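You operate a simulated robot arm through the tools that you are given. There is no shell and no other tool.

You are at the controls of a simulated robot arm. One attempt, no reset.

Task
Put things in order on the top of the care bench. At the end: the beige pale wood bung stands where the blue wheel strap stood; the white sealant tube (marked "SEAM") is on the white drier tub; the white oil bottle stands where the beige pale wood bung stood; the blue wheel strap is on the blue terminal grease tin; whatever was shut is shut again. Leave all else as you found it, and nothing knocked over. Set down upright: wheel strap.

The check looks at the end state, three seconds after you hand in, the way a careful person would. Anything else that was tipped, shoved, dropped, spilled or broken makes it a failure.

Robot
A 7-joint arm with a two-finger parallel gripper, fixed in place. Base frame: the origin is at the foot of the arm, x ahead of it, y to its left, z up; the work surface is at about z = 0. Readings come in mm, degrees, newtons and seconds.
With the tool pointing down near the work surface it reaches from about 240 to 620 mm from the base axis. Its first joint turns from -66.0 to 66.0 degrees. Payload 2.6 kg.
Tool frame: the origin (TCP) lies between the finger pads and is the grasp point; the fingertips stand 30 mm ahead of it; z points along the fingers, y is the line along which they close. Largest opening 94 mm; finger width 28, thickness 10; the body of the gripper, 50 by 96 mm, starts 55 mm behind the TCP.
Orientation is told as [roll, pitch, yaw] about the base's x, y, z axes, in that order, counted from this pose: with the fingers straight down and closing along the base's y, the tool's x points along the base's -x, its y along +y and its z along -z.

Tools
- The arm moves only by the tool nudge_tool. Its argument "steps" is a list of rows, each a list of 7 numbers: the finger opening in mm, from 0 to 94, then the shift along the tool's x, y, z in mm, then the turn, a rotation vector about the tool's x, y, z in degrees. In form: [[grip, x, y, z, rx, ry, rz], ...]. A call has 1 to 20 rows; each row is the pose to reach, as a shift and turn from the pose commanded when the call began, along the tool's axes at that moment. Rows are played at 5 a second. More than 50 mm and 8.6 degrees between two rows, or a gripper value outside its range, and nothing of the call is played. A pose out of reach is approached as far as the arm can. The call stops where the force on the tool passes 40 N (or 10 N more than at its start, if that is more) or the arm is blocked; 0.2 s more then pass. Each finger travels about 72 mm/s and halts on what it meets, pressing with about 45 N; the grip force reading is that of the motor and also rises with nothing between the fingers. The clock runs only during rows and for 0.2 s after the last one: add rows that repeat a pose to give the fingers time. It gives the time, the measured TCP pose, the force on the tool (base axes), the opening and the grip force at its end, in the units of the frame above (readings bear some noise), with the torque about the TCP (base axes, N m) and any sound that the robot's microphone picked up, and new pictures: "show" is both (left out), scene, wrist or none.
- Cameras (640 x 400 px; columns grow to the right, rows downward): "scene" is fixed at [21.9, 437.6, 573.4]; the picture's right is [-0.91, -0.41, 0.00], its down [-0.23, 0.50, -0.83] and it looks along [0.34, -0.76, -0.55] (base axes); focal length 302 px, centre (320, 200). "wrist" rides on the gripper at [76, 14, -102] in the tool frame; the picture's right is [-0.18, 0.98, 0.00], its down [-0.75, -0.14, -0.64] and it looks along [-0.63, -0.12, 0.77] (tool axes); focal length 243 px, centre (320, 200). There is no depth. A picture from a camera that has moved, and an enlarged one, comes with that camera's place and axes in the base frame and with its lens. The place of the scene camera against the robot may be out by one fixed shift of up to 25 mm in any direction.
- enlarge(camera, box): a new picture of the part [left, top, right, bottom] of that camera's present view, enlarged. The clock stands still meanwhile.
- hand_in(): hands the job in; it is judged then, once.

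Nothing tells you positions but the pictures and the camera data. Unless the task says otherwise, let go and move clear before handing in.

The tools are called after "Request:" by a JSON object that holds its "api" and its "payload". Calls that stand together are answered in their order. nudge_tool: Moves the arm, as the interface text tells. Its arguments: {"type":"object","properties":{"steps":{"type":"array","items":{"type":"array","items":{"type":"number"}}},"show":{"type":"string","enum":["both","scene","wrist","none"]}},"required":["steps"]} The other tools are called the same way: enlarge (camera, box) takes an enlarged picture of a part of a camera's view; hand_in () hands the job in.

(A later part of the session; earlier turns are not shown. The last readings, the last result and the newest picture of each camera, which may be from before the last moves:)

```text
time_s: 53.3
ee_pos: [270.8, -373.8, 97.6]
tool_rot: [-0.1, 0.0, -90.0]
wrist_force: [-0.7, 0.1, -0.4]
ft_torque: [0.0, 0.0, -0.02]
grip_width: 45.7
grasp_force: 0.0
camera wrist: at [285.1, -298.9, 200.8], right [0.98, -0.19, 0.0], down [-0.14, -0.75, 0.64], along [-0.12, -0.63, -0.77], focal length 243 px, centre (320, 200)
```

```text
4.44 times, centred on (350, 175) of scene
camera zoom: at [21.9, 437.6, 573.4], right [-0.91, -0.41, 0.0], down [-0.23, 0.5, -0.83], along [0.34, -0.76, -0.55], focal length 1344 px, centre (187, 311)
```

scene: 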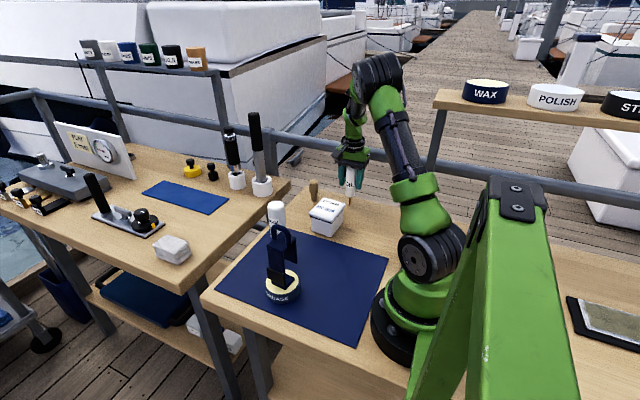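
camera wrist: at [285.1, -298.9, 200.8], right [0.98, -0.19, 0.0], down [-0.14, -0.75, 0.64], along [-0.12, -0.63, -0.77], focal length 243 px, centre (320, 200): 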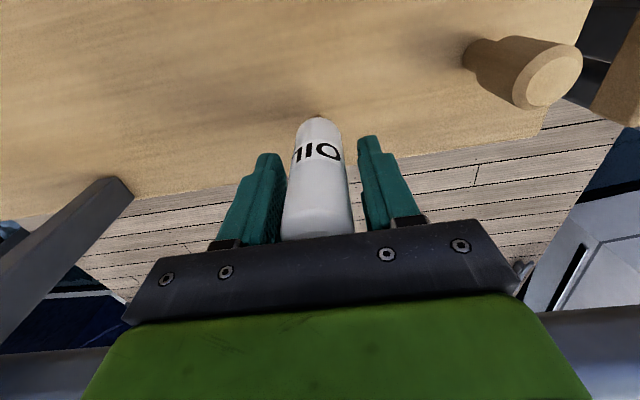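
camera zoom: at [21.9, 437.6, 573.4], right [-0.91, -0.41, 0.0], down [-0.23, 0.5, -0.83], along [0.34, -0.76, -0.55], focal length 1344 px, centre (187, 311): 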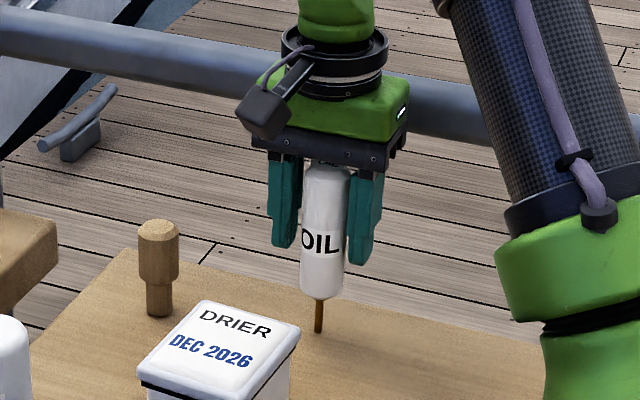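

Request:
{"api": "nudge_tool", "payload": {"steps": [[46, 0.5, -1.4, 0, 0, 0, 0], [42, 0.5, -1.4, 0, 0, 0, 0], [39, 0.5, -1.4, 0, 0, 0, 0], [37, 0.5, -1.4, 0, 0, 0, 0], [37, 0.5, -1.4, 0, 0, 0, 0]]}}

Request:
{"api": "enlarge", "payload": {"camera": "wrist", "box": [220, 80, 420, 260]}}

Request:
{"api": "enlarge", "payload": {"camera": "scene", "box": [330, 160, 380, 210]}}

```text
time_s: 54.5
ee_pos: [269.9, -374.9, 99.1]
tool_rot: [-0.1, 0.0, -90.1]
wrist_force: [-0.7, 0.2, -0.3]
ft_torque: [-0.01, -0.04, 0.0]
grip_width: 37.1
grasp_force: 0.0
camera wrist: at [283.5, -298.5, 200.7], right [0.98, -0.19, 0.0], down [-0.14, -0.75, 0.64], along [-0.12, -0.63, -0.77], focal length 243 px, centre (320, 200)
```

scene: 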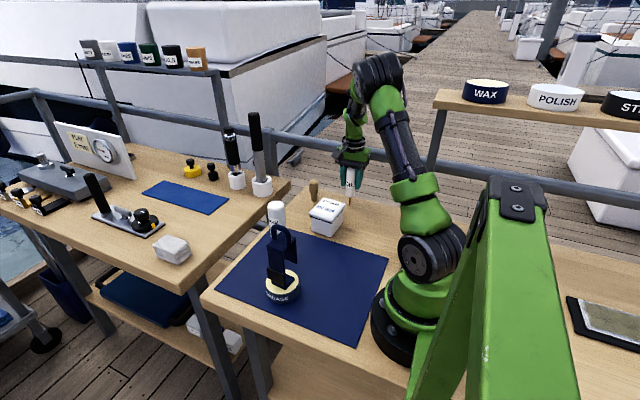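
wrist: 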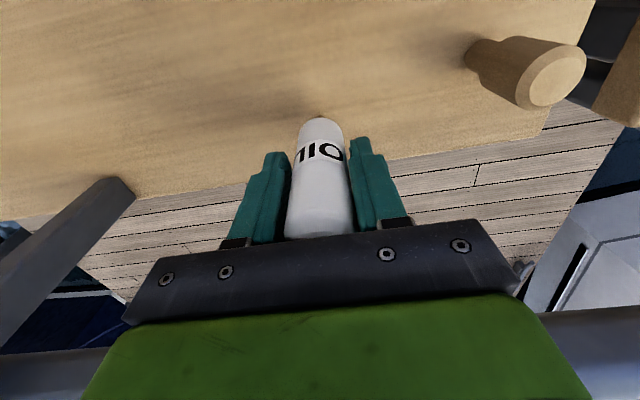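

```text
2.22 times, centred on (320, 170) of wrist
camera zoom: at [283.5, -298.5, 200.7], right [0.98, -0.19, 0.0], down [-0.14, -0.75, 0.64], along [-0.12, -0.63, -0.77], focal length 539 px, centre (320, 267)
```

zoom: 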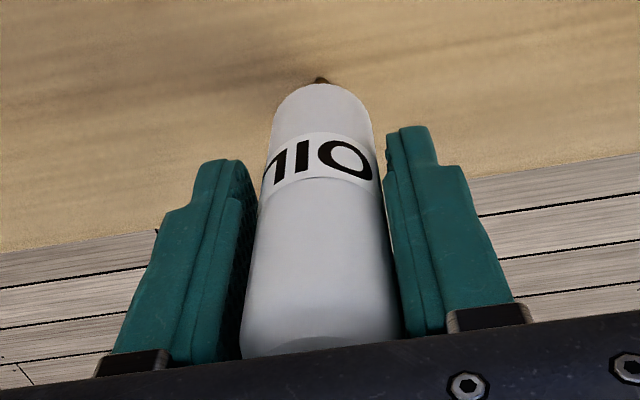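

```text
8.00 times, centred on (355, 185) of scene
camera zoom: at [21.9, 437.6, 573.4], right [-0.91, -0.41, 0.0], down [-0.23, 0.5, -0.83], along [0.34, -0.76, -0.55], focal length 2420 px, centre (40, 320)
```

zoom: 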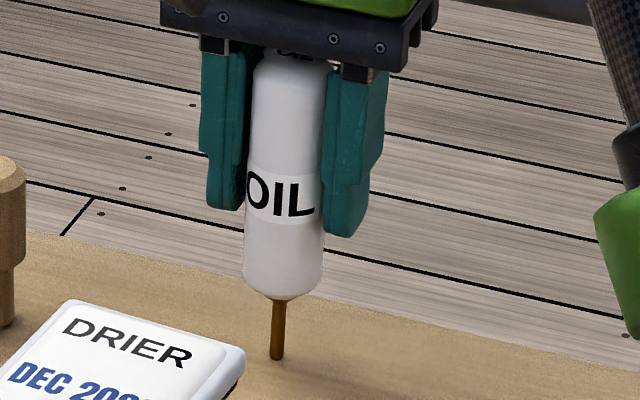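

Request:
{"api": "nudge_tool", "payload": {"steps": [[35.5, 0, 0, 0, 0, 0, 0], [34, 0, 0, 0, 0, 0, 0], [32.5, 0, 0, 0, 0, 0, 0], [31, 0, 0, 0, 0, 0, 0], [28, 0, 0, 0, 0, 0, 0], [20, 0, 0, 0, 0, 0, 0], [10, 0, 0, 0, 0, 0, 0], [0, 0, 0, 0, 0, 0, 0], [0, 0, 0, 0, 0, 0, 0]]}}

Request:
{"api": "enlarge", "payload": {"camera": "wrist", "box": [220, 80, 420, 260]}}

Request:
{"api": "enlarge", "payload": {"camera": "scene", "box": [330, 160, 380, 210]}}

```text
time_s: 56.5
ee_pos: [269.4, -375.3, 97.5]
tool_rot: [-0.2, 0.0, -90.1]
wrist_force: [-0.1, -0.5, 1.3]
ft_torque: [0.11, 0.11, 0.02]
grip_width: 31.1
grasp_force: 44.8
camera wrist: at [283.6, -298.5, 200.8], right [0.98, -0.19, 0.0], down [-0.14, -0.75, 0.64], along [-0.12, -0.63, -0.77], focal length 243 px, centre (320, 200)
```

scene: 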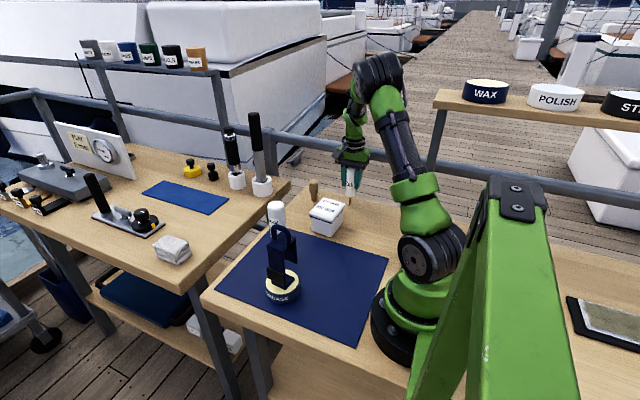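
wrist: 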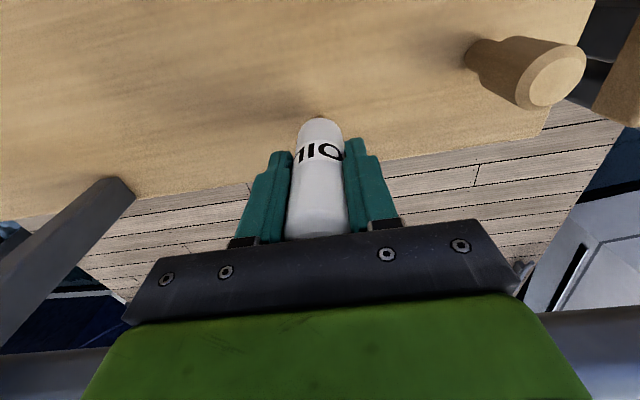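

```text
2.22 times, centred on (320, 170) of wrist
camera zoom: at [283.6, -298.5, 200.8], right [0.98, -0.19, 0.0], down [-0.14, -0.75, 0.64], along [-0.12, -0.63, -0.77], focal length 539 px, centre (320, 267)
```

zoom: 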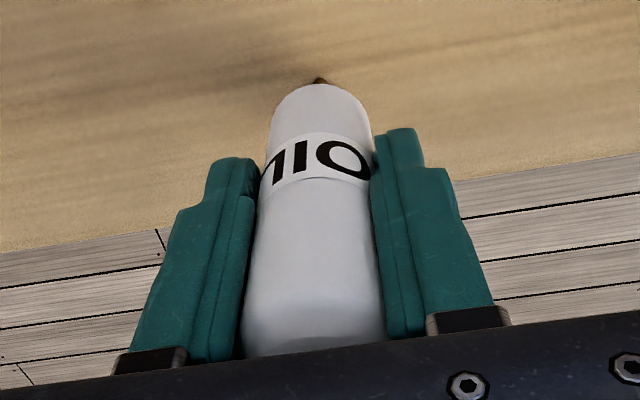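

```text
8.00 times, centred on (355, 185) of scene
camera zoom: at [21.8, 437.6, 573.4], right [-0.91, -0.41, 0.0], down [-0.23, 0.5, -0.83], along [0.34, -0.76, -0.55], focal length 2420 px, centre (40, 320)
```

zoom: 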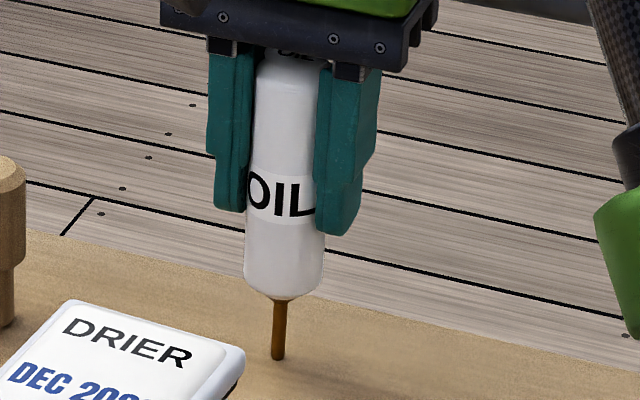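

Request:
{"api": "nudge_tool", "payload": {"steps": [[0, 0, 0, -2, 0, 0, 0], [0, 0, 0, -4, 0, 0, 0], [0, 0, 0, -7, 0, 0, 0], [0, 0, 0, -11, 0, 0, 0], [0, 0, 0, -16, 0, 0, 0], [0, 0, 0, -22, 0, 0, 0], [0, 0, 0, -22, 0, 0, 0]]}}

Request:
{"api": "enlarge", "payload": {"camera": "wrist", "box": [220, 80, 420, 260]}}

Request:
{"api": "enlarge", "payload": {"camera": "scene", "box": [330, 150, 390, 210]}}

```text
time_s: 58.1
ee_pos: [269.4, -373.5, 120.2]
tool_rot: [-0.2, 0.1, -90.1]
wrist_force: [-0.1, -0.8, -1.0]
ft_torque: [0.01, 0.01, -0.03]
grip_width: 31.1
grasp_force: 45.2
camera wrist: at [282.6, -298.3, 222.5], right [0.98, -0.19, 0.0], down [-0.14, -0.75, 0.64], along [-0.12, -0.63, -0.77], focal length 243 px, centre (320, 200)
```

scene: 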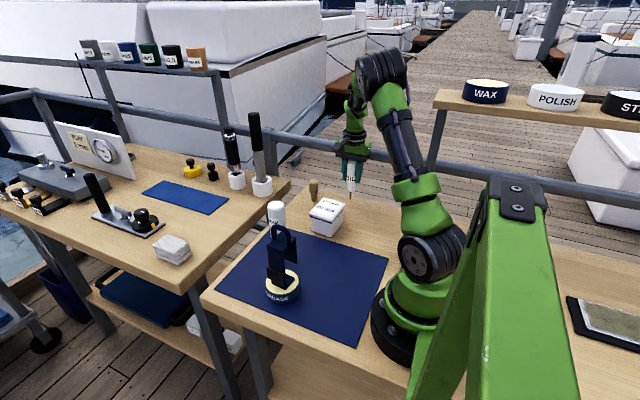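
wrist: 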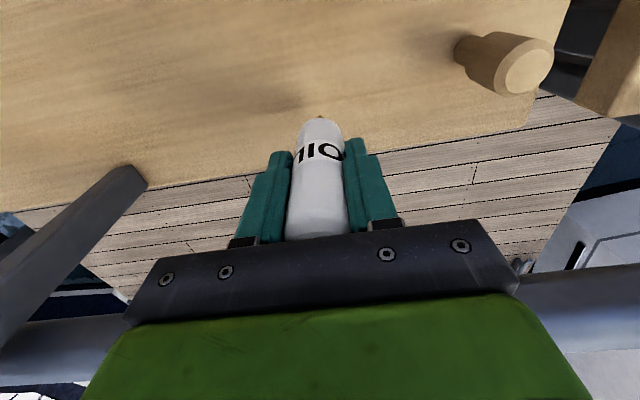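

```text
2.22 times, centred on (320, 170) of wrist
camera zoom: at [282.6, -298.3, 222.5], right [0.98, -0.19, 0.0], down [-0.14, -0.75, 0.64], along [-0.12, -0.63, -0.77], focal length 539 px, centre (320, 267)
```

zoom: 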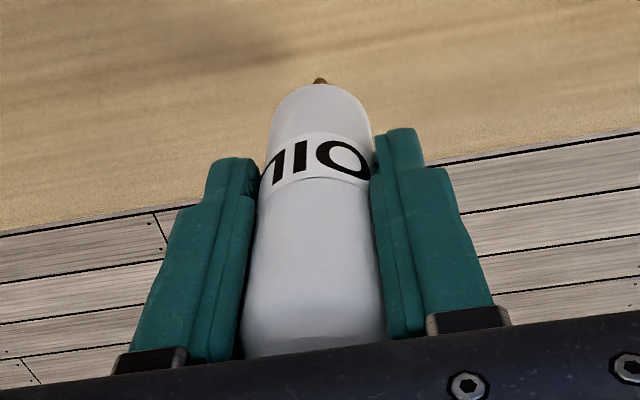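

```text
6.67 times, centred on (360, 180) of scene
camera zoom: at [21.9, 437.6, 573.4], right [-0.91, -0.41, 0.0], down [-0.23, 0.5, -0.83], along [0.34, -0.76, -0.55], focal length 2017 px, centre (53, 333)
```

zoom: 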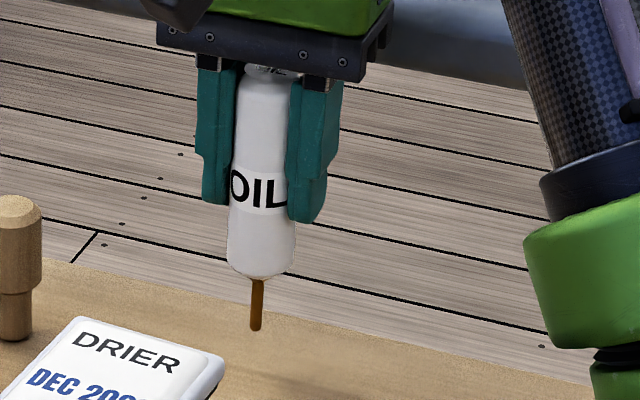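

Request:
{"api": "nudge_tool", "payload": {"steps": [[0, 0, 0, -20, 0, 0, 0], [0, 0, 0, -40, 0, 0, 0], [0, 0, 0, -60, 0, 0, 0], [0, 0, 0, -80, 0, 0, 0], [0, 14, -12, -80, 0, 0, 0], [0, 32, -27, -80, 0, 0, 0], [0, 50, -43, -80, 0, 0, 0], [0, 68, -58, -80, 0, 0, 0], [0, 86, -74, -80, 0, 0, 0], [0, 104, -89, -80, 0, 0, 0], [0, 122, -105, -80, 0, 0, 0], [0, 133, -114, -80, 0, 0, 0], [0, 138.5, -119, -80, 0, 0, 0], [0, 138.5, -119, -80, 0, 0, 0]]}}

Request:
{"api": "enlarge", "payload": {"camera": "wrist", "box": [220, 60, 420, 260]}}

Request:
{"api": "enlarge", "payload": {"camera": "scene", "box": [330, 110, 430, 240]}}

```text
time_s: 61.1
ee_pos: [149.2, -234.9, 201.6]
tool_rot: [-0.2, 0.1, -90.1]
wrist_force: [-0.5, -0.1, -0.8]
ft_torque: [0.02, 0.04, 0.01]
grip_width: 31.0
grasp_force: 45.1
camera wrist: at [163.7, -159.1, 303.2], right [0.98, -0.19, 0.0], down [-0.14, -0.75, 0.64], along [-0.12, -0.63, -0.77], focal length 243 px, centre (320, 200)
```

scene: 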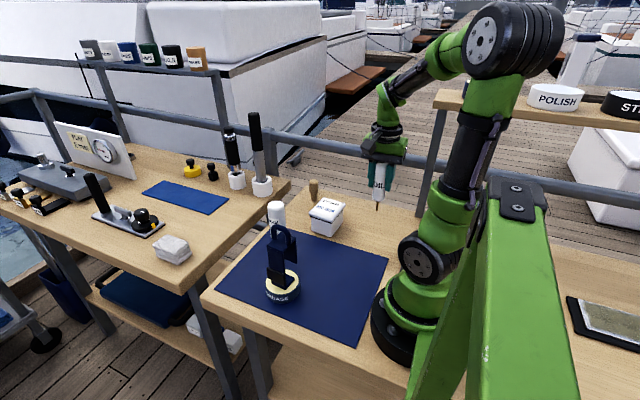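
wrist: 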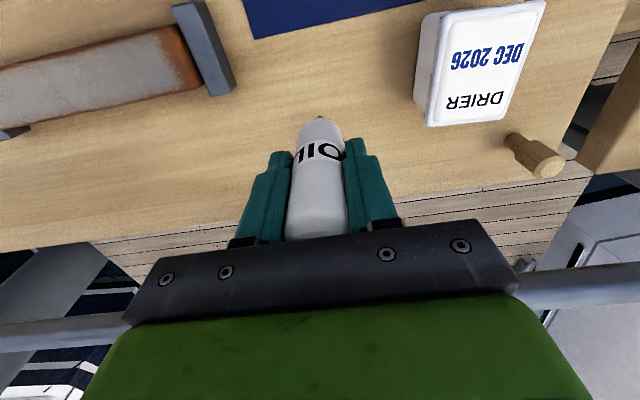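

```text
2.00 times, centred on (320, 160) of wrist
camera zoom: at [163.7, -159.1, 303.2], right [0.98, -0.19, 0.0], down [-0.14, -0.75, 0.64], along [-0.12, -0.63, -0.77], focal length 485 px, centre (320, 280)
```

zoom: 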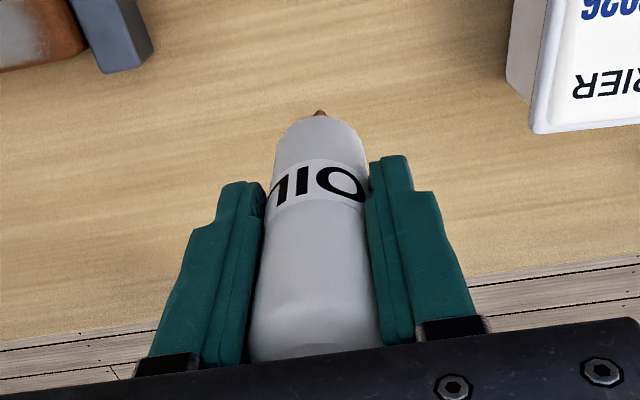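

```text
3.08 times, centred on (380, 175) of scene
camera zoom: at [21.8, 437.6, 573.4], right [-0.91, -0.41, 0.0], down [-0.23, 0.5, -0.83], along [0.34, -0.76, -0.55], focal length 931 px, centre (135, 277)
```

zoom: 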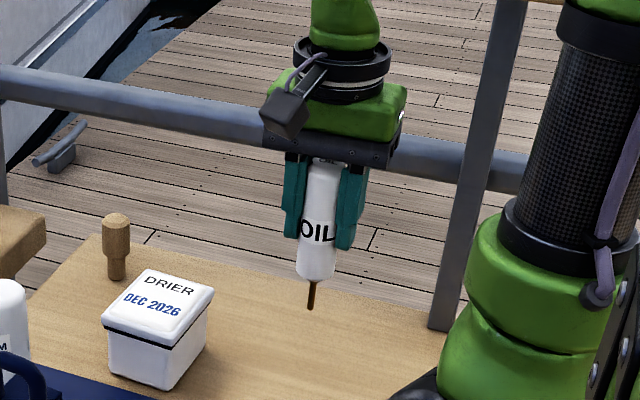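

Request:
{"api": "nudge_tool", "payload": {"steps": [[0, -0.8, 0.8, 20, 0, 0, 0], [0, -0.8, 0.8, 40, 0, 0, 0], [0, -0.8, 0.8, 60, 0, 0, 0], [0, -0.8, 0.8, 78, 0, 0, 0], [0, -0.8, 0.8, 90, 0, 0, 0], [0, -0.8, 0.8, 96, 0, 0, 0], [0, -0.8, 0.8, 96, 0, 0, 0]]}}

Request:
{"api": "enlarge", "payload": {"camera": "wrist", "box": [220, 60, 420, 260]}}

Request:
{"api": "enlarge", "payload": {"camera": "scene", "box": [340, 150, 430, 250]}}

```text
time_s: 62.7
ee_pos: [150.8, -234.8, 103.8]
tool_rot: [0.0, 0.0, -90.1]
wrist_force: [-0.9, -0.5, -0.8]
ft_torque: [0.0, -0.01, 0.0]
grip_width: 30.9
grasp_force: 45.7
camera wrist: at [165.0, -159.2, 206.9], right [0.98, -0.19, 0.0], down [-0.14, -0.75, 0.64], along [-0.12, -0.63, -0.77], focal length 243 px, centre (320, 200)
```

scene: 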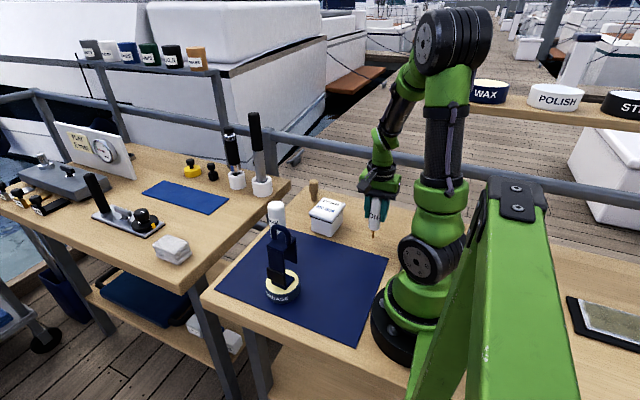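
wrist: 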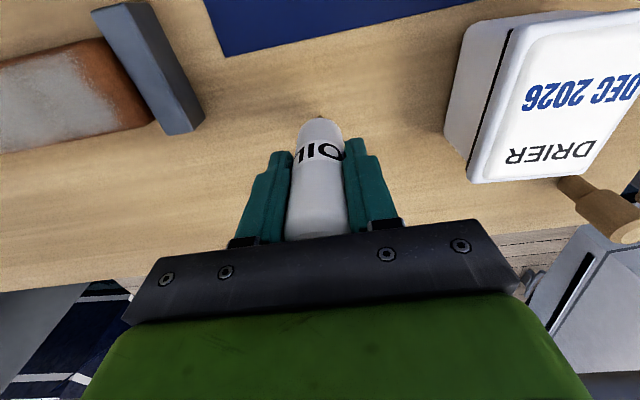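

```text
2.00 times, centred on (320, 160) of wrist
camera zoom: at [165.0, -159.2, 206.9], right [0.98, -0.19, 0.0], down [-0.14, -0.75, 0.64], along [-0.12, -0.63, -0.77], focal length 485 px, centre (320, 280)
```

zoom: 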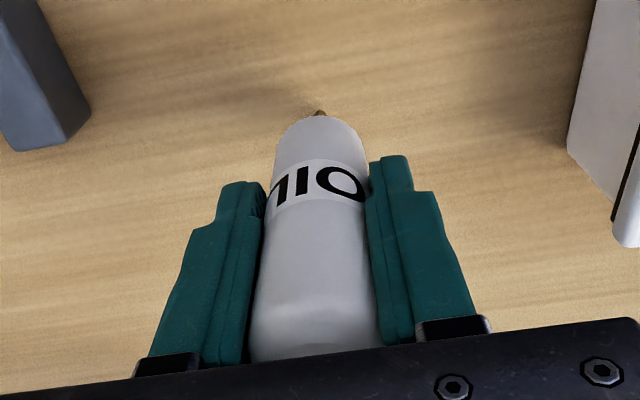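

```text
4.00 times, centred on (385, 200) of scene
camera zoom: at [21.9, 437.6, 573.4], right [-0.91, -0.41, 0.0], down [-0.23, 0.5, -0.83], along [0.34, -0.76, -0.55], focal length 1210 px, centre (60, 200)
```

zoom: 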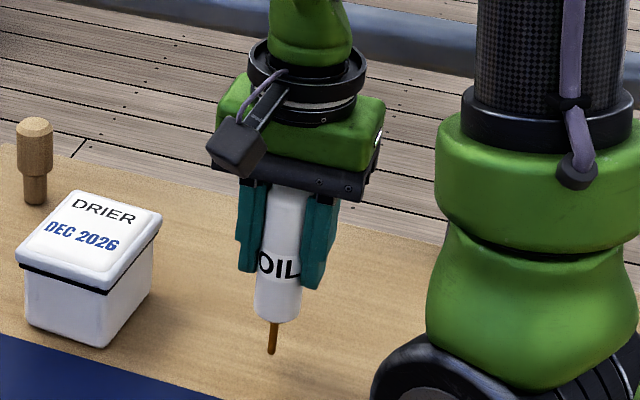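

Request:
{"api": "nudge_tool", "payload": {"steps": [[0, 0, 0, 2, 0, 0, 0], [0, 0, 0, 4, 0, 0, 0], [0, 0, 0, 4, 0, 0, 0], [0, 0, 0, 4, 0, 0, 0]], "show": "none"}}

Request:
{"api": "nudge_tool", "payload": {"steps": [[0, 0, 0, 0.7, 0, 0, 0], [0, 0, 0, 0.7, 0, 0, 0], [0, 0, 0, 0.7, 0, 0, 0]], "show": "none"}}

Request:
{"api": "nudge_tool", "payload": {"steps": [[0, 0, 0, 0.7, 0, 0, 0], [0, 0, 0, 0.7, 0, 0, 0], [0, 0, 0, 0.7, 0, 0, 0]], "show": "none"}}

```text
time_s: 63.7
ee_pos: [152.2, -236.5, 100.5]
tool_rot: [-0.1, 0.1, -90.1]
wrist_force: [0.1, 0.2, -1.6]
ft_torque: [-0.01, 0.0, 0.02]
grip_width: 30.9
grasp_force: 44.8
```

```text
time_s: 64.5
ee_pos: [151.5, -236.1, 98.8]
tool_rot: [-0.2, 0.0, -90.0]
wrist_force: [-0.1, -0.4, -2.1]
ft_torque: [0.03, 0.02, -0.03]
grip_width: 31.1
grasp_force: 45.2
```

```text
time_s: 65.3
ee_pos: [152.3, -235.3, 99.1]
tool_rot: [-0.1, 0.2, -90.1]
wrist_force: [0.0, 0.9, -1.1]
ft_torque: [0.0, 0.01, 0.0]
grip_width: 30.8
grasp_force: 44.6
```

Request:
{"api": "nudge_tool", "payload": {"steps": [[0, 0, 0, 0.5, 0, 0, 0], [0, 0, 0, 0.5, 0, 0, 0], [0, 0, 0, 0.5, 0, 0, 0]], "show": "none"}}

Request:
{"api": "nudge_tool", "payload": {"steps": [[0, 0, 0, 0.5, 0, 0, 0], [0, 0, 0, 0.5, 0, 0, 0], [0, 0, 0, 0.5, 0, 0, 0]], "show": "none"}}

```text
time_s: 66.1
ee_pos: [151.5, -235.9, 98.2]
tool_rot: [-0.1, 0.0, -90.1]
wrist_force: [-0.2, 0.1, -1.8]
ft_torque: [0.02, 0.02, 0.03]
grip_width: 30.8
grasp_force: 45.1
```

```text
time_s: 66.9
ee_pos: [152.8, -237.1, 99.4]
tool_rot: [0.0, 0.0, -90.0]
wrist_force: [-1.8, -0.5, 10.8]
ft_torque: [0.06, 0.26, -0.02]
grip_width: 30.9
grasp_force: 45.3
```

Request:
{"api": "nudge_tool", "payload": {"steps": [[0, 0, 0, -0.4, 0, 0, 0], [0, 0, 0, -0.4, 0, 0, 0], [0, 0, 0, -0.4, 0, 0, 0]]}}

Request:
{"api": "enlarge", "payload": {"camera": "wrist", "box": [220, 60, 420, 260]}}

Request:
{"api": "enlarge", "payload": {"camera": "scene", "box": [345, 180, 405, 250]}}

```text
time_s: 67.7
ee_pos: [151.6, -235.6, 98.8]
tool_rot: [0.0, 0.0, -90.2]
wrist_force: [4.3, -0.4, 4.2]
ft_torque: [-0.06, -0.43, 0.0]
grip_width: 30.8
grasp_force: 45.2
camera wrist: at [165.5, -159.9, 200.9], right [0.98, -0.19, 0.0], down [-0.14, -0.75, 0.64], along [-0.12, -0.63, -0.77], focal length 243 px, centre (320, 200)
```

scene: 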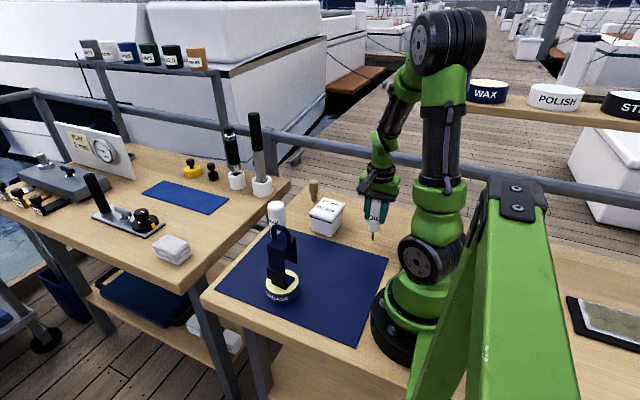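
wrist: 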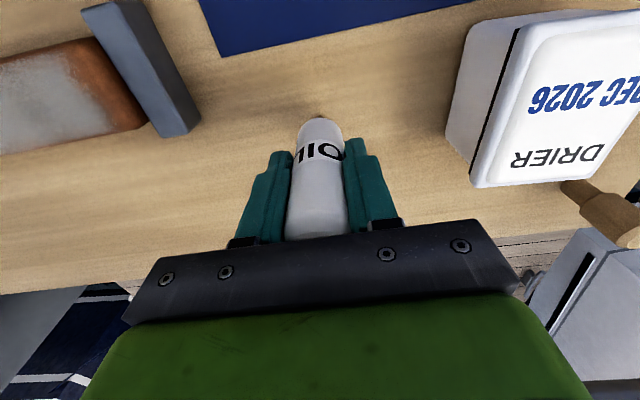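

```text
2.00 times, centred on (320, 160) of wrist
camera zoom: at [165.5, -159.9, 200.9], right [0.98, -0.19, 0.0], down [-0.14, -0.75, 0.64], along [-0.12, -0.63, -0.77], focal length 485 px, centre (320, 280)
```

zoom: 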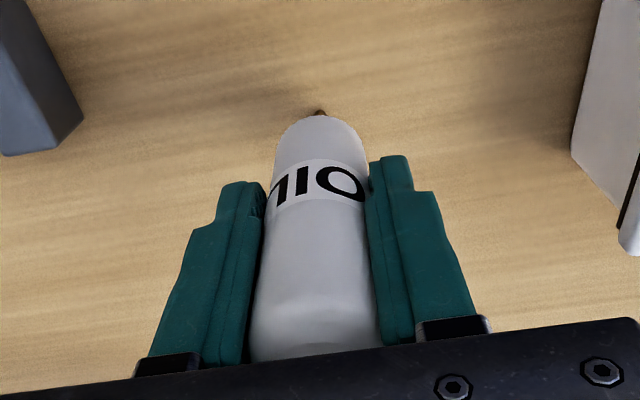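

```text
5.71 times, centred on (375, 215) of scene
camera zoom: at [21.8, 437.6, 573.4], right [-0.91, -0.41, 0.0], down [-0.23, 0.5, -0.83], along [0.34, -0.76, -0.55], focal length 1729 px, centre (6, 114)
```

zoom: 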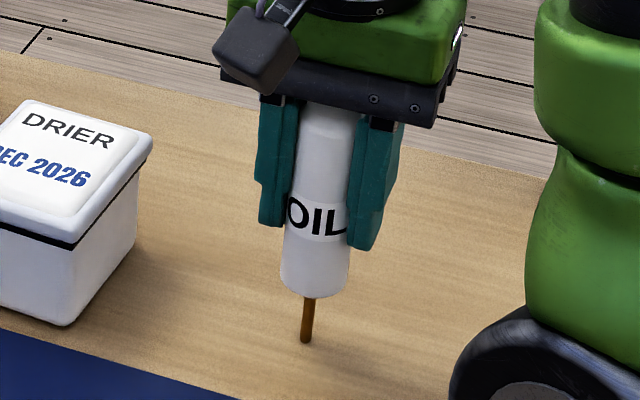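

Request:
{"api": "nudge_tool", "payload": {"steps": [[0, 0, 0, -0.2, 0, 0, 0], [0, 0, 0, -0.2, 0, 0, 0], [0, 0, 0, -0.2, 0, 0, 0]], "show": "none"}}

```text
time_s: 68.5
ee_pos: [150.8, -236.4, 97.6]
tool_rot: [0.0, 0.0, -90.0]
wrist_force: [2.3, 1.0, 3.7]
ft_torque: [-0.08, -0.07, 0.03]
grip_width: 31.0
grasp_force: 44.9
```

Request:
{"api": "nudge_tool", "payload": {"steps": [[0, 0, 0, -0.15, 0, 0, 0], [0, 0, 0, -0.15, 0, 0, 0], [0, 0, 0, -0.15, 0, 0, 0]], "show": "none"}}

```text
time_s: 69.3
ee_pos: [150.2, -236.0, 99.1]
tool_rot: [-0.1, 0.1, -90.1]
wrist_force: [-0.6, -0.3, -0.9]
ft_torque: [0.01, -0.04, -0.01]
grip_width: 30.7
grasp_force: 45.0
```

Request:
{"api": "nudge_tool", "payload": {"steps": [[28, 0, 0, 0, 0, 0, 0], [30, 0, 0, 0, 0, 0, 0], [31, 0, 0, 0, 0, 0, 0], [32, 0, 0, 0, 0, 0, 0], [33, 0, 0, 0, 0, 0, 0], [34.5, 0, 0, 0, 0, 0, 0], [36, 0, 0, 0, 0, 0, 0], [36, 0, 0, 0, 0, 0, 0], [36, 0, 0, 0, 0, 0, 0]]}}

Request:
{"api": "enlarge", "payload": {"camera": "wrist", "box": [220, 60, 420, 260]}}

Request:
{"api": "enlarge", "payload": {"camera": "scene", "box": [345, 180, 405, 250]}}

```text
time_s: 71.3
ee_pos: [152.1, -236.4, 98.7]
tool_rot: [-0.1, 0.1, -90.1]
wrist_force: [0.6, 0.7, -1.2]
ft_torque: [-0.01, -0.02, -0.01]
grip_width: 35.8
grasp_force: 0.0
camera wrist: at [165.1, -160.0, 201.2], right [0.98, -0.19, 0.0], down [-0.14, -0.75, 0.64], along [-0.12, -0.63, -0.77], focal length 243 px, centre (320, 200)
```

scene: 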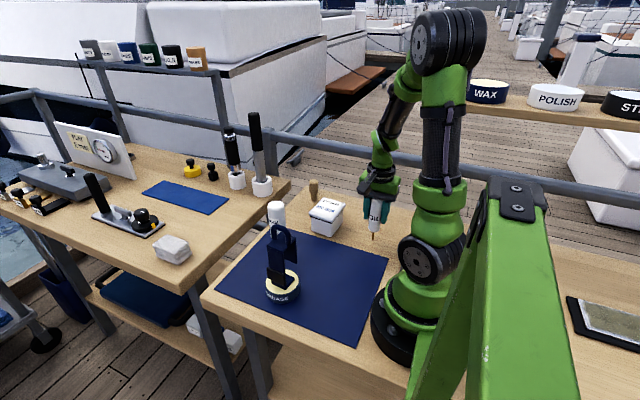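
wrist: 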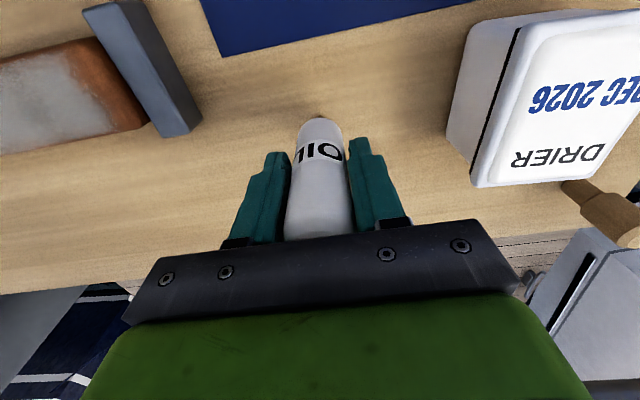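

```text
2.00 times, centred on (320, 160) of wrist
camera zoom: at [165.1, -160.0, 201.2], right [0.98, -0.19, 0.0], down [-0.14, -0.75, 0.64], along [-0.12, -0.63, -0.77], focal length 485 px, centre (320, 280)
```

zoom: 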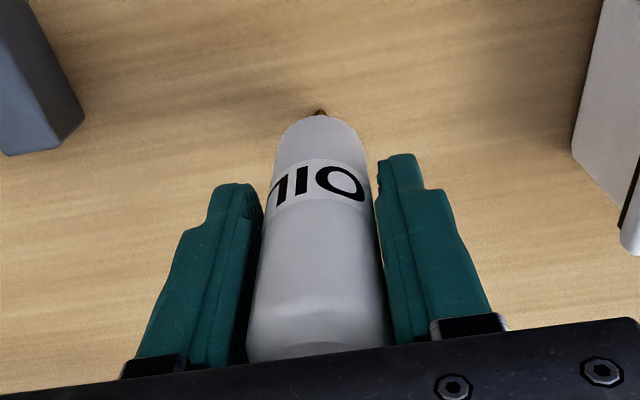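

```text
5.71 times, centred on (375, 215) of scene
camera zoom: at [21.9, 437.6, 573.4], right [-0.91, -0.41, 0.0], down [-0.23, 0.5, -0.83], along [0.34, -0.76, -0.55], focal length 1729 px, centre (6, 114)
```

zoom: 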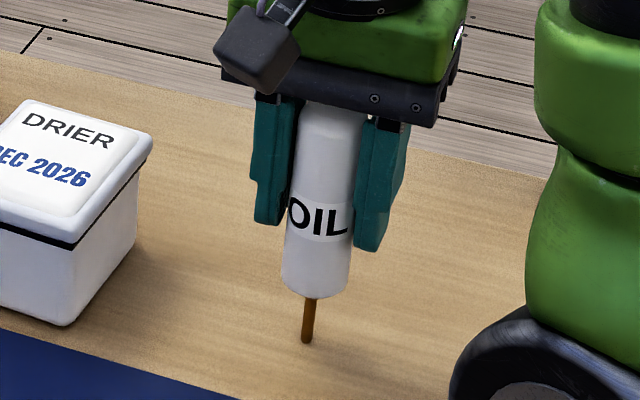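

Request:
{"api": "nudge_tool", "payload": {"steps": [[37, 0, 0, 0, 0, 0, 0], [38, 0, 0, 0, 0, 0, 0], [39, 0, 0, 0, 0, 0, 0], [40, 0, 0, 0, 0, 0, 0], [40, 0, 0, 0, 0, 0, 0], [40, 0, 0, 0, 0, 0, 0], [40, 0, 0, 0, 0, 0, 0], [40, 0, 0, 0, 0, 0, 0]]}}

Request:
{"api": "enlarge", "payload": {"camera": "wrist", "box": [220, 60, 420, 260]}}

Request:
{"api": "enlarge", "payload": {"camera": "scene", "box": [345, 180, 405, 250]}}

```text
time_s: 73.1
ee_pos: [151.2, -235.9, 98.0]
tool_rot: [-0.1, 0.1, -90.1]
wrist_force: [1.2, 0.1, -0.1]
ft_torque: [-0.04, -0.02, -0.01]
grip_width: 39.9
grasp_force: 0.0
camera wrist: at [165.1, -160.0, 201.2], right [0.98, -0.19, 0.0], down [-0.14, -0.75, 0.64], along [-0.12, -0.63, -0.77], focal length 243 px, centre (320, 200)
```

scene: 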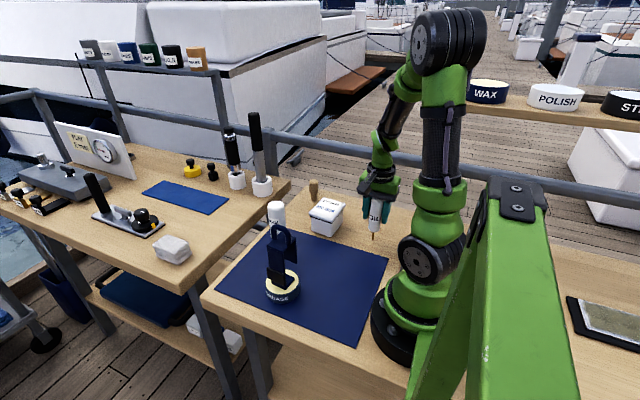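
wrist: 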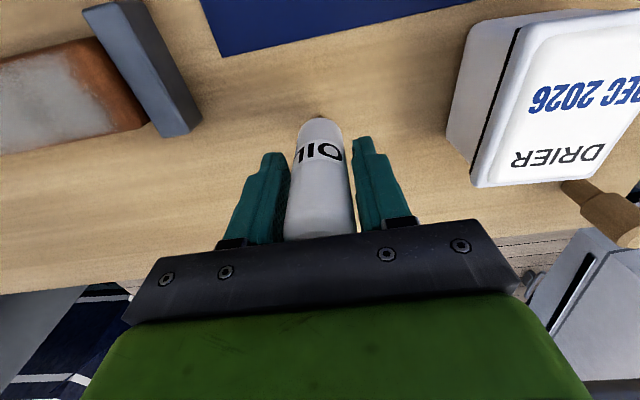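

```text
2.00 times, centred on (320, 160) of wrist
camera zoom: at [165.1, -160.0, 201.2], right [0.98, -0.19, 0.0], down [-0.14, -0.75, 0.64], along [-0.12, -0.63, -0.77], focal length 485 px, centre (320, 280)
```

zoom: 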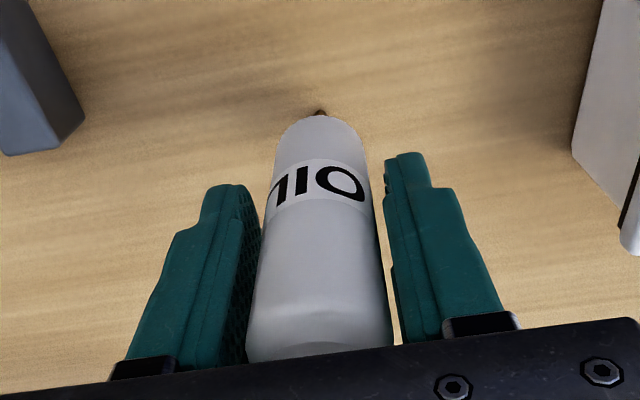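

```text
5.71 times, centred on (375, 215) of scene
camera zoom: at [21.9, 437.6, 573.4], right [-0.91, -0.41, 0.0], down [-0.23, 0.5, -0.83], along [0.34, -0.76, -0.55], focal length 1729 px, centre (6, 114)
```

zoom: 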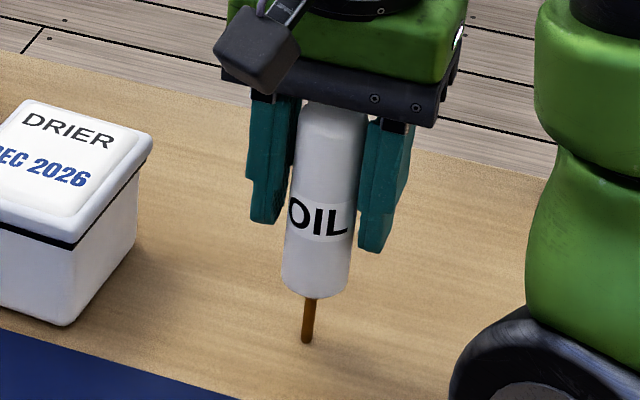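

Request:
{"api": "nudge_tool", "payload": {"steps": [[46, 0, 0, 0, 0, 0, 0], [54, 0, 0, 0, 0, 0, 0], [62, 0, 0, 0, 0, 0, 0], [66, 0, 0, 0, 0, 0, 0], [66, 0, 0, -15, 0, 0, 0], [66, 0, 0, -35, 0, 0, 0], [66, 0, 0, -60, 0, 0, 0], [66, 0, 0, -90, 0, 0, 0], [66, 0, 0, -120, 0, 0, 0], [66, 0, 0, -150, 0, 0, 0], [66, 0, 0, -180, 0, 0, 0], [66, 0, 0, -180, 0, 0, 0]]}}

Request:
{"api": "enlarge", "payload": {"camera": "wrist", "box": [220, 0, 420, 200]}}

Request:
{"api": "enlarge", "payload": {"camera": "scene", "box": [240, 150, 400, 310]}}

```text
time_s: 75.7
ee_pos: [149.5, -236.1, 279.2]
tool_rot: [-0.2, 0.0, -90.0]
wrist_force: [0.1, 0.6, -0.5]
ft_torque: [0.01, 0.02, -0.02]
grip_width: 66.3
grasp_force: 0.1
camera wrist: at [163.4, -159.9, 381.5], right [0.98, -0.19, 0.0], down [-0.14, -0.75, 0.64], along [-0.12, -0.63, -0.77], focal length 243 px, centre (320, 200)
```

scene: 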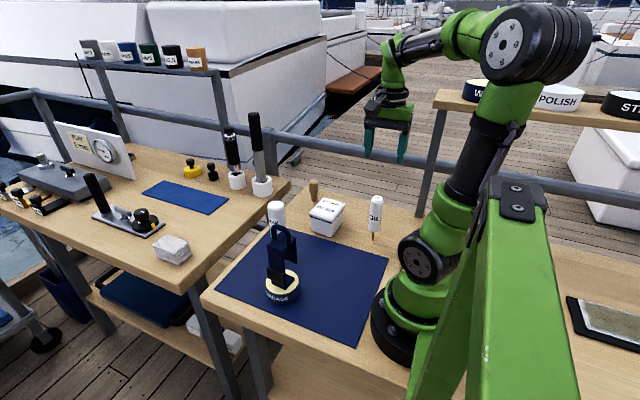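
wrist: 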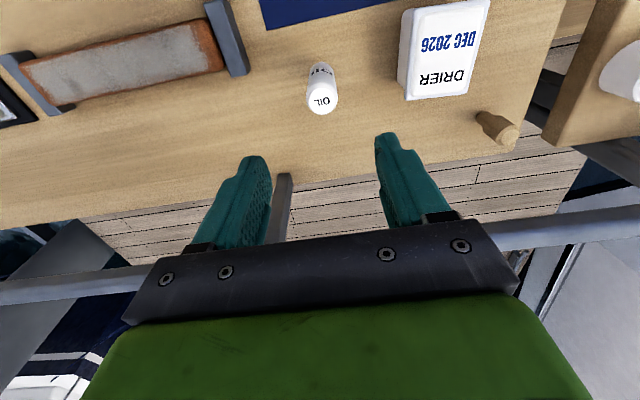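

```text
2.00 times, centred on (320, 100) of wrist
camera zoom: at [163.4, -159.9, 381.5], right [0.98, -0.19, 0.0], down [-0.14, -0.75, 0.64], along [-0.12, -0.63, -0.77], focal length 485 px, centre (320, 400)
```

zoom: 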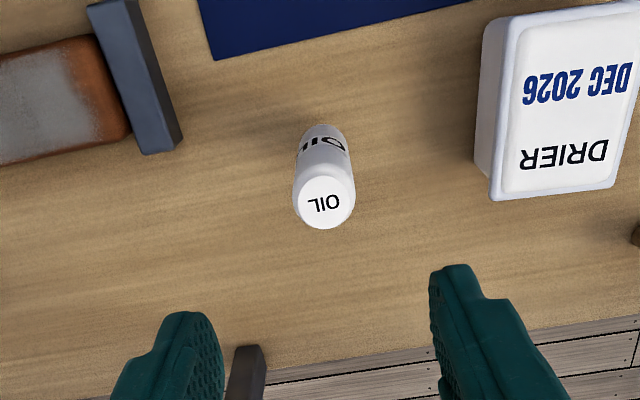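

```text
2.50 times, centred on (320, 230) of scene
camera zoom: at [21.8, 437.6, 573.4], right [-0.91, -0.41, 0.0], down [-0.23, 0.5, -0.83], along [0.34, -0.76, -0.55], focal length 756 px, centre (320, 125)
```

zoom: 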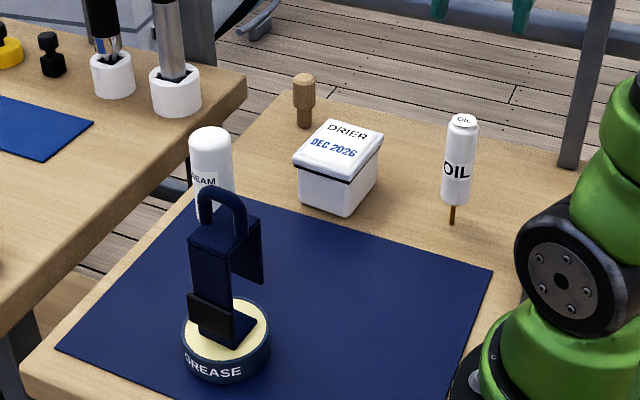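

Request:
{"api": "nudge_tool", "payload": {"steps": [[66, 12, 18, -2, 0, 0, -7.5], [70, 24, 37, -4, 0, 0, -15], [76, 35, 55, -6, 0, 0, -22.5], [82, 47, 73, -8, 0, 0, -30], [88, 59, 92, -10, 0, 0, -37.5], [94, 70, 110, -10, 0, 0, -45], [94, 82, 128, -10, 0, 0, -52.5], [94, 94, 147, -10, 0, 0, -60], [94, 106, 165, -10, 0, 0, -67.5], [94, 117, 183, -10, 0, 0, -75], [94, 129, 202, -10, 0, 0, -82.5], [94, 141, 210, -10, 0, 0, -90], [94, 141, 210, -10, 0, 0, -90]]}}

Request:
{"api": "enlarge", "payload": {"camera": "wrist", "box": [220, 0, 420, 200]}}

Request:
{"api": "enlarge", "payload": {"camera": "scene", "box": [240, 150, 400, 310]}}

```text
time_s: 78.5
ee_pos: [362.0, -96.3, 286.7]
tool_rot: [0.1, 0.1, 0.0]
wrist_force: [1.2, 0.5, 0.1]
ft_torque: [0.0, -0.01, -0.03]
grip_width: 94.3
grasp_force: 0.1
camera wrist: at [285.8, -82.3, 389.9], right [0.18, 0.98, 0.0], down [0.75, -0.14, 0.64], along [0.63, -0.12, -0.77], focal length 243 px, centre (320, 200)
```

scene: 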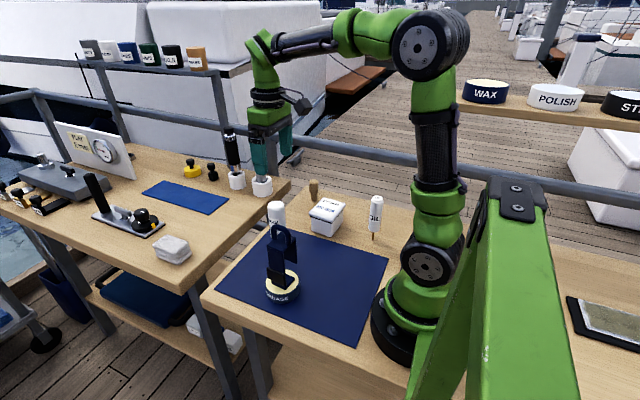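
wrist: 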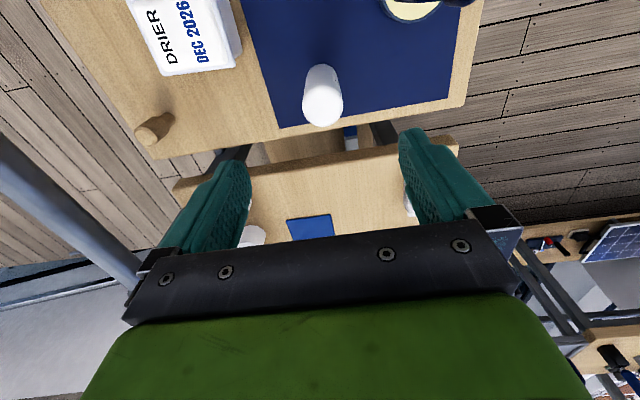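

```text
2.00 times, centred on (320, 100) of wrist
camera zoom: at [285.8, -82.3, 389.9], right [0.18, 0.98, 0.0], down [0.75, -0.14, 0.64], along [0.63, -0.12, -0.77], focal length 485 px, centre (320, 400)
```

zoom: 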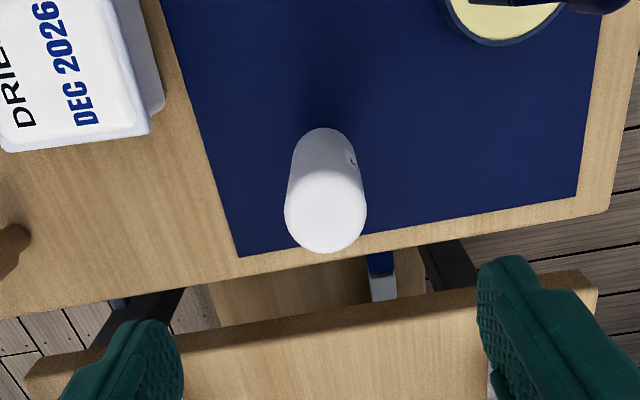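

```text
2.50 times, centred on (320, 230) of scene
camera zoom: at [21.9, 437.6, 573.4], right [-0.91, -0.41, 0.0], down [-0.23, 0.5, -0.83], along [0.34, -0.76, -0.55], focal length 756 px, centre (320, 125)
```

zoom: 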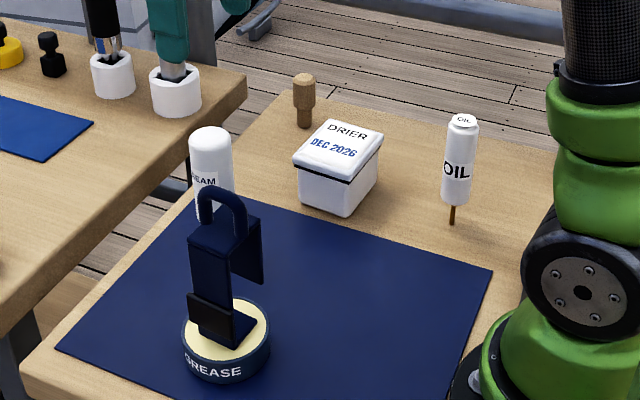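

Request:
{"api": "nudge_tool", "payload": {"steps": [[94, -5, 2.5, 25, 0, 0, 0], [94, -5, 2.5, 50, 0, 0, 0], [94, -5, 2.5, 75, 0, 0, 0], [94, -5, 2.5, 92, 0, 0, 0], [94, -5, 2.5, 92, 0, 0, 0]]}}

Request:
{"api": "enlarge", "payload": {"camera": "wrist", "box": [220, 60, 420, 240]}}

Request:
{"api": "enlarge", "payload": {"camera": "scene", "box": [220, 130, 360, 270]}}

```text
time_s: 79.7
ee_pos: [366.4, -95.0, 196.0]
tool_rot: [0.2, 0.1, -0.1]
wrist_force: [0.7, -0.4, -0.1]
ft_torque: [-0.01, -0.03, 0.02]
grip_width: 94.3
grasp_force: 0.1
camera wrist: at [289.5, -80.0, 298.5], right [0.19, 0.98, 0.0], down [0.75, -0.14, 0.64], along [0.63, -0.12, -0.77], focal length 243 px, centre (320, 200)
```

scene: 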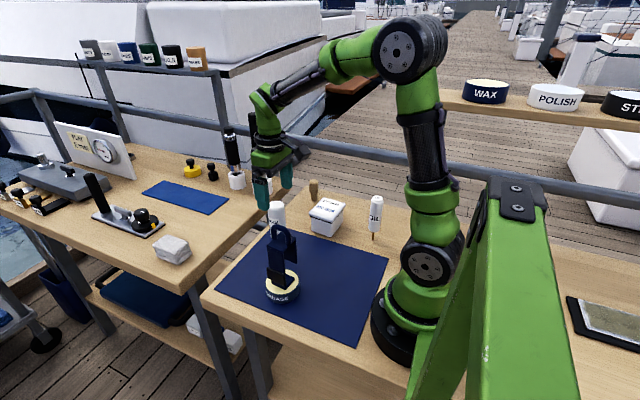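
wrist: 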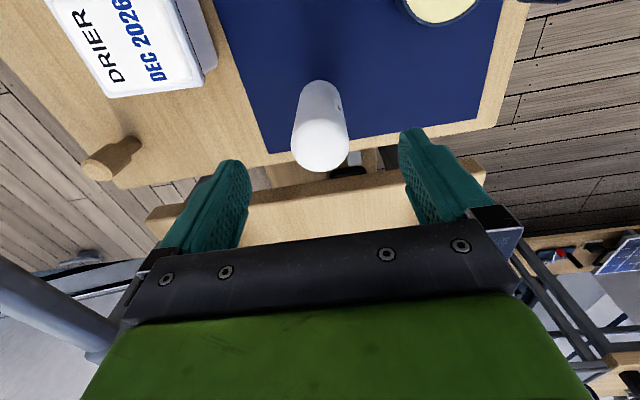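

```text
2.22 times, centred on (320, 150) of wrist
camera zoom: at [289.5, -80.0, 298.5], right [0.19, 0.98, 0.0], down [0.75, -0.14, 0.64], along [0.63, -0.12, -0.77], focal length 539 px, centre (320, 311)
```

zoom: 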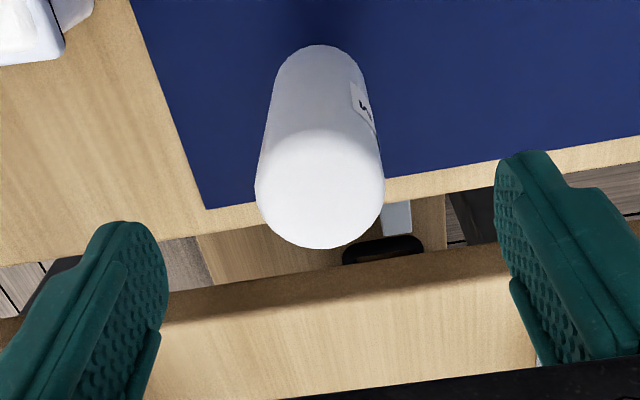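

```text
2.86 times, centred on (290, 200) of scene
camera zoom: at [21.9, 437.6, 573.4], right [-0.91, -0.41, 0.0], down [-0.23, 0.5, -0.83], along [0.34, -0.76, -0.55], focal length 864 px, centre (406, 200)
```

zoom: 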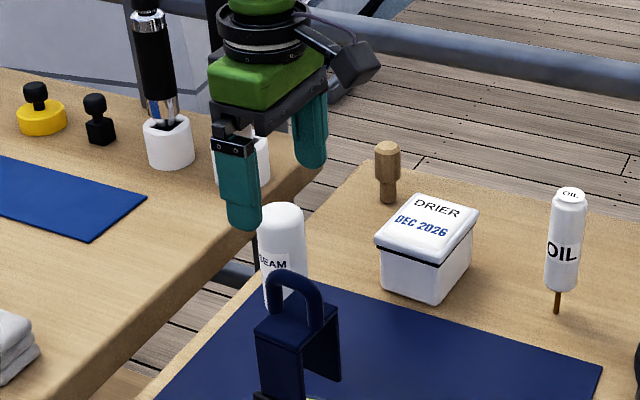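

Request:
{"api": "nudge_tool", "payload": {"steps": [[94, -1, 0, 25, 0, 0, 0], [94, -1, 0, 50, 0, 0, 0], [94, -1, 0, 75, 0, 0, 0], [90, -1, 0, 93, 0, 0, 0], [80, -1, 0, 93, 0, 0, 0], [66, -1, 0, 93, 0, 0, 0], [54, -1, 0, 93, 0, 0, 0], [54, -1, 0, 93, 0, 0, 0]]}}

Request:
{"api": "enlarge", "payload": {"camera": "wrist", "box": [220, 60, 420, 260]}}

Request:
{"api": "enlarge", "payload": {"camera": "scene", "box": [230, 150, 330, 260]}}

```text
time_s: 81.5
ee_pos: [367.7, -94.7, 102.6]
tool_rot: [0.1, 0.1, -0.1]
wrist_force: [-0.6, 0.6, 0.0]
ft_torque: [-0.01, -0.03, 0.04]
grip_width: 53.9
grasp_force: 0.1
camera wrist: at [290.9, -79.9, 204.5], right [0.19, 0.98, 0.0], down [0.75, -0.14, 0.64], along [0.63, -0.12, -0.77], focal length 243 px, centre (320, 200)
```

scene: 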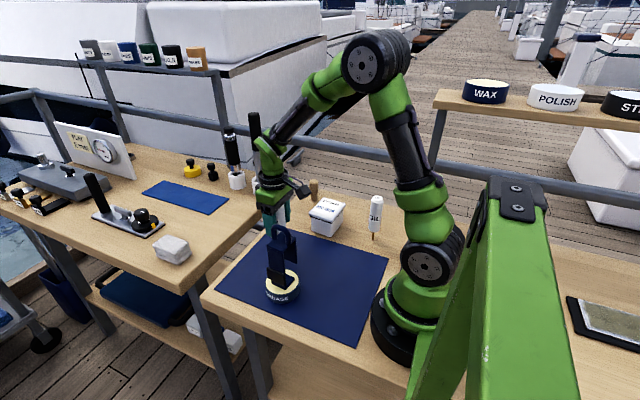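
wrist: 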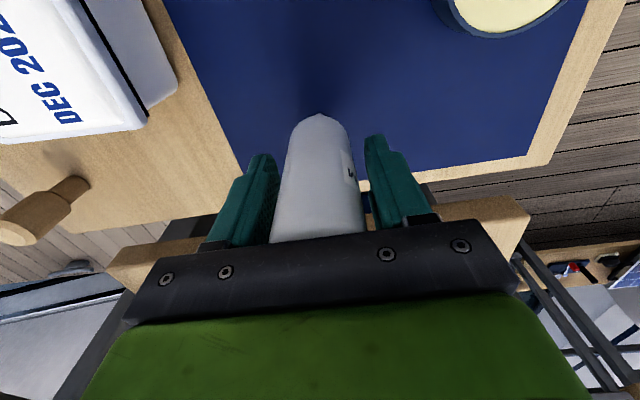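

```text
2.00 times, centred on (320, 160) of wrist
camera zoom: at [290.9, -79.9, 204.5], right [0.19, 0.98, 0.0], down [0.75, -0.14, 0.64], along [0.63, -0.12, -0.77], focal length 485 px, centre (320, 280)
```

zoom: 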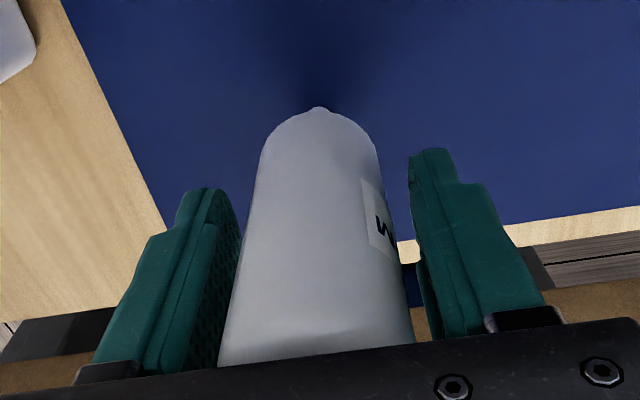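

```text
3.64 times, centred on (280, 205) of scene
camera zoom: at [21.9, 437.6, 573.4], right [-0.91, -0.41, 0.0], down [-0.23, 0.5, -0.83], along [0.34, -0.76, -0.55], focal length 1100 px, centre (466, 182)
```

zoom: 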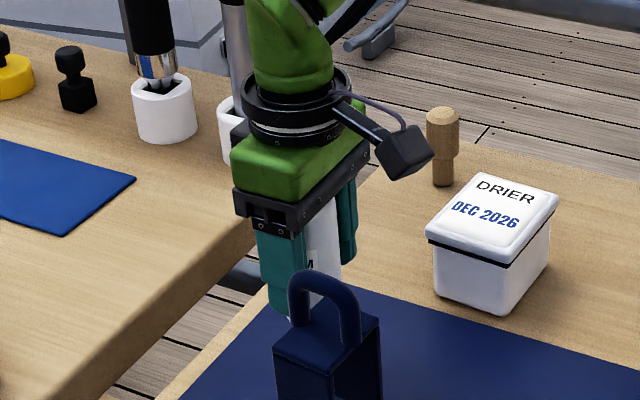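

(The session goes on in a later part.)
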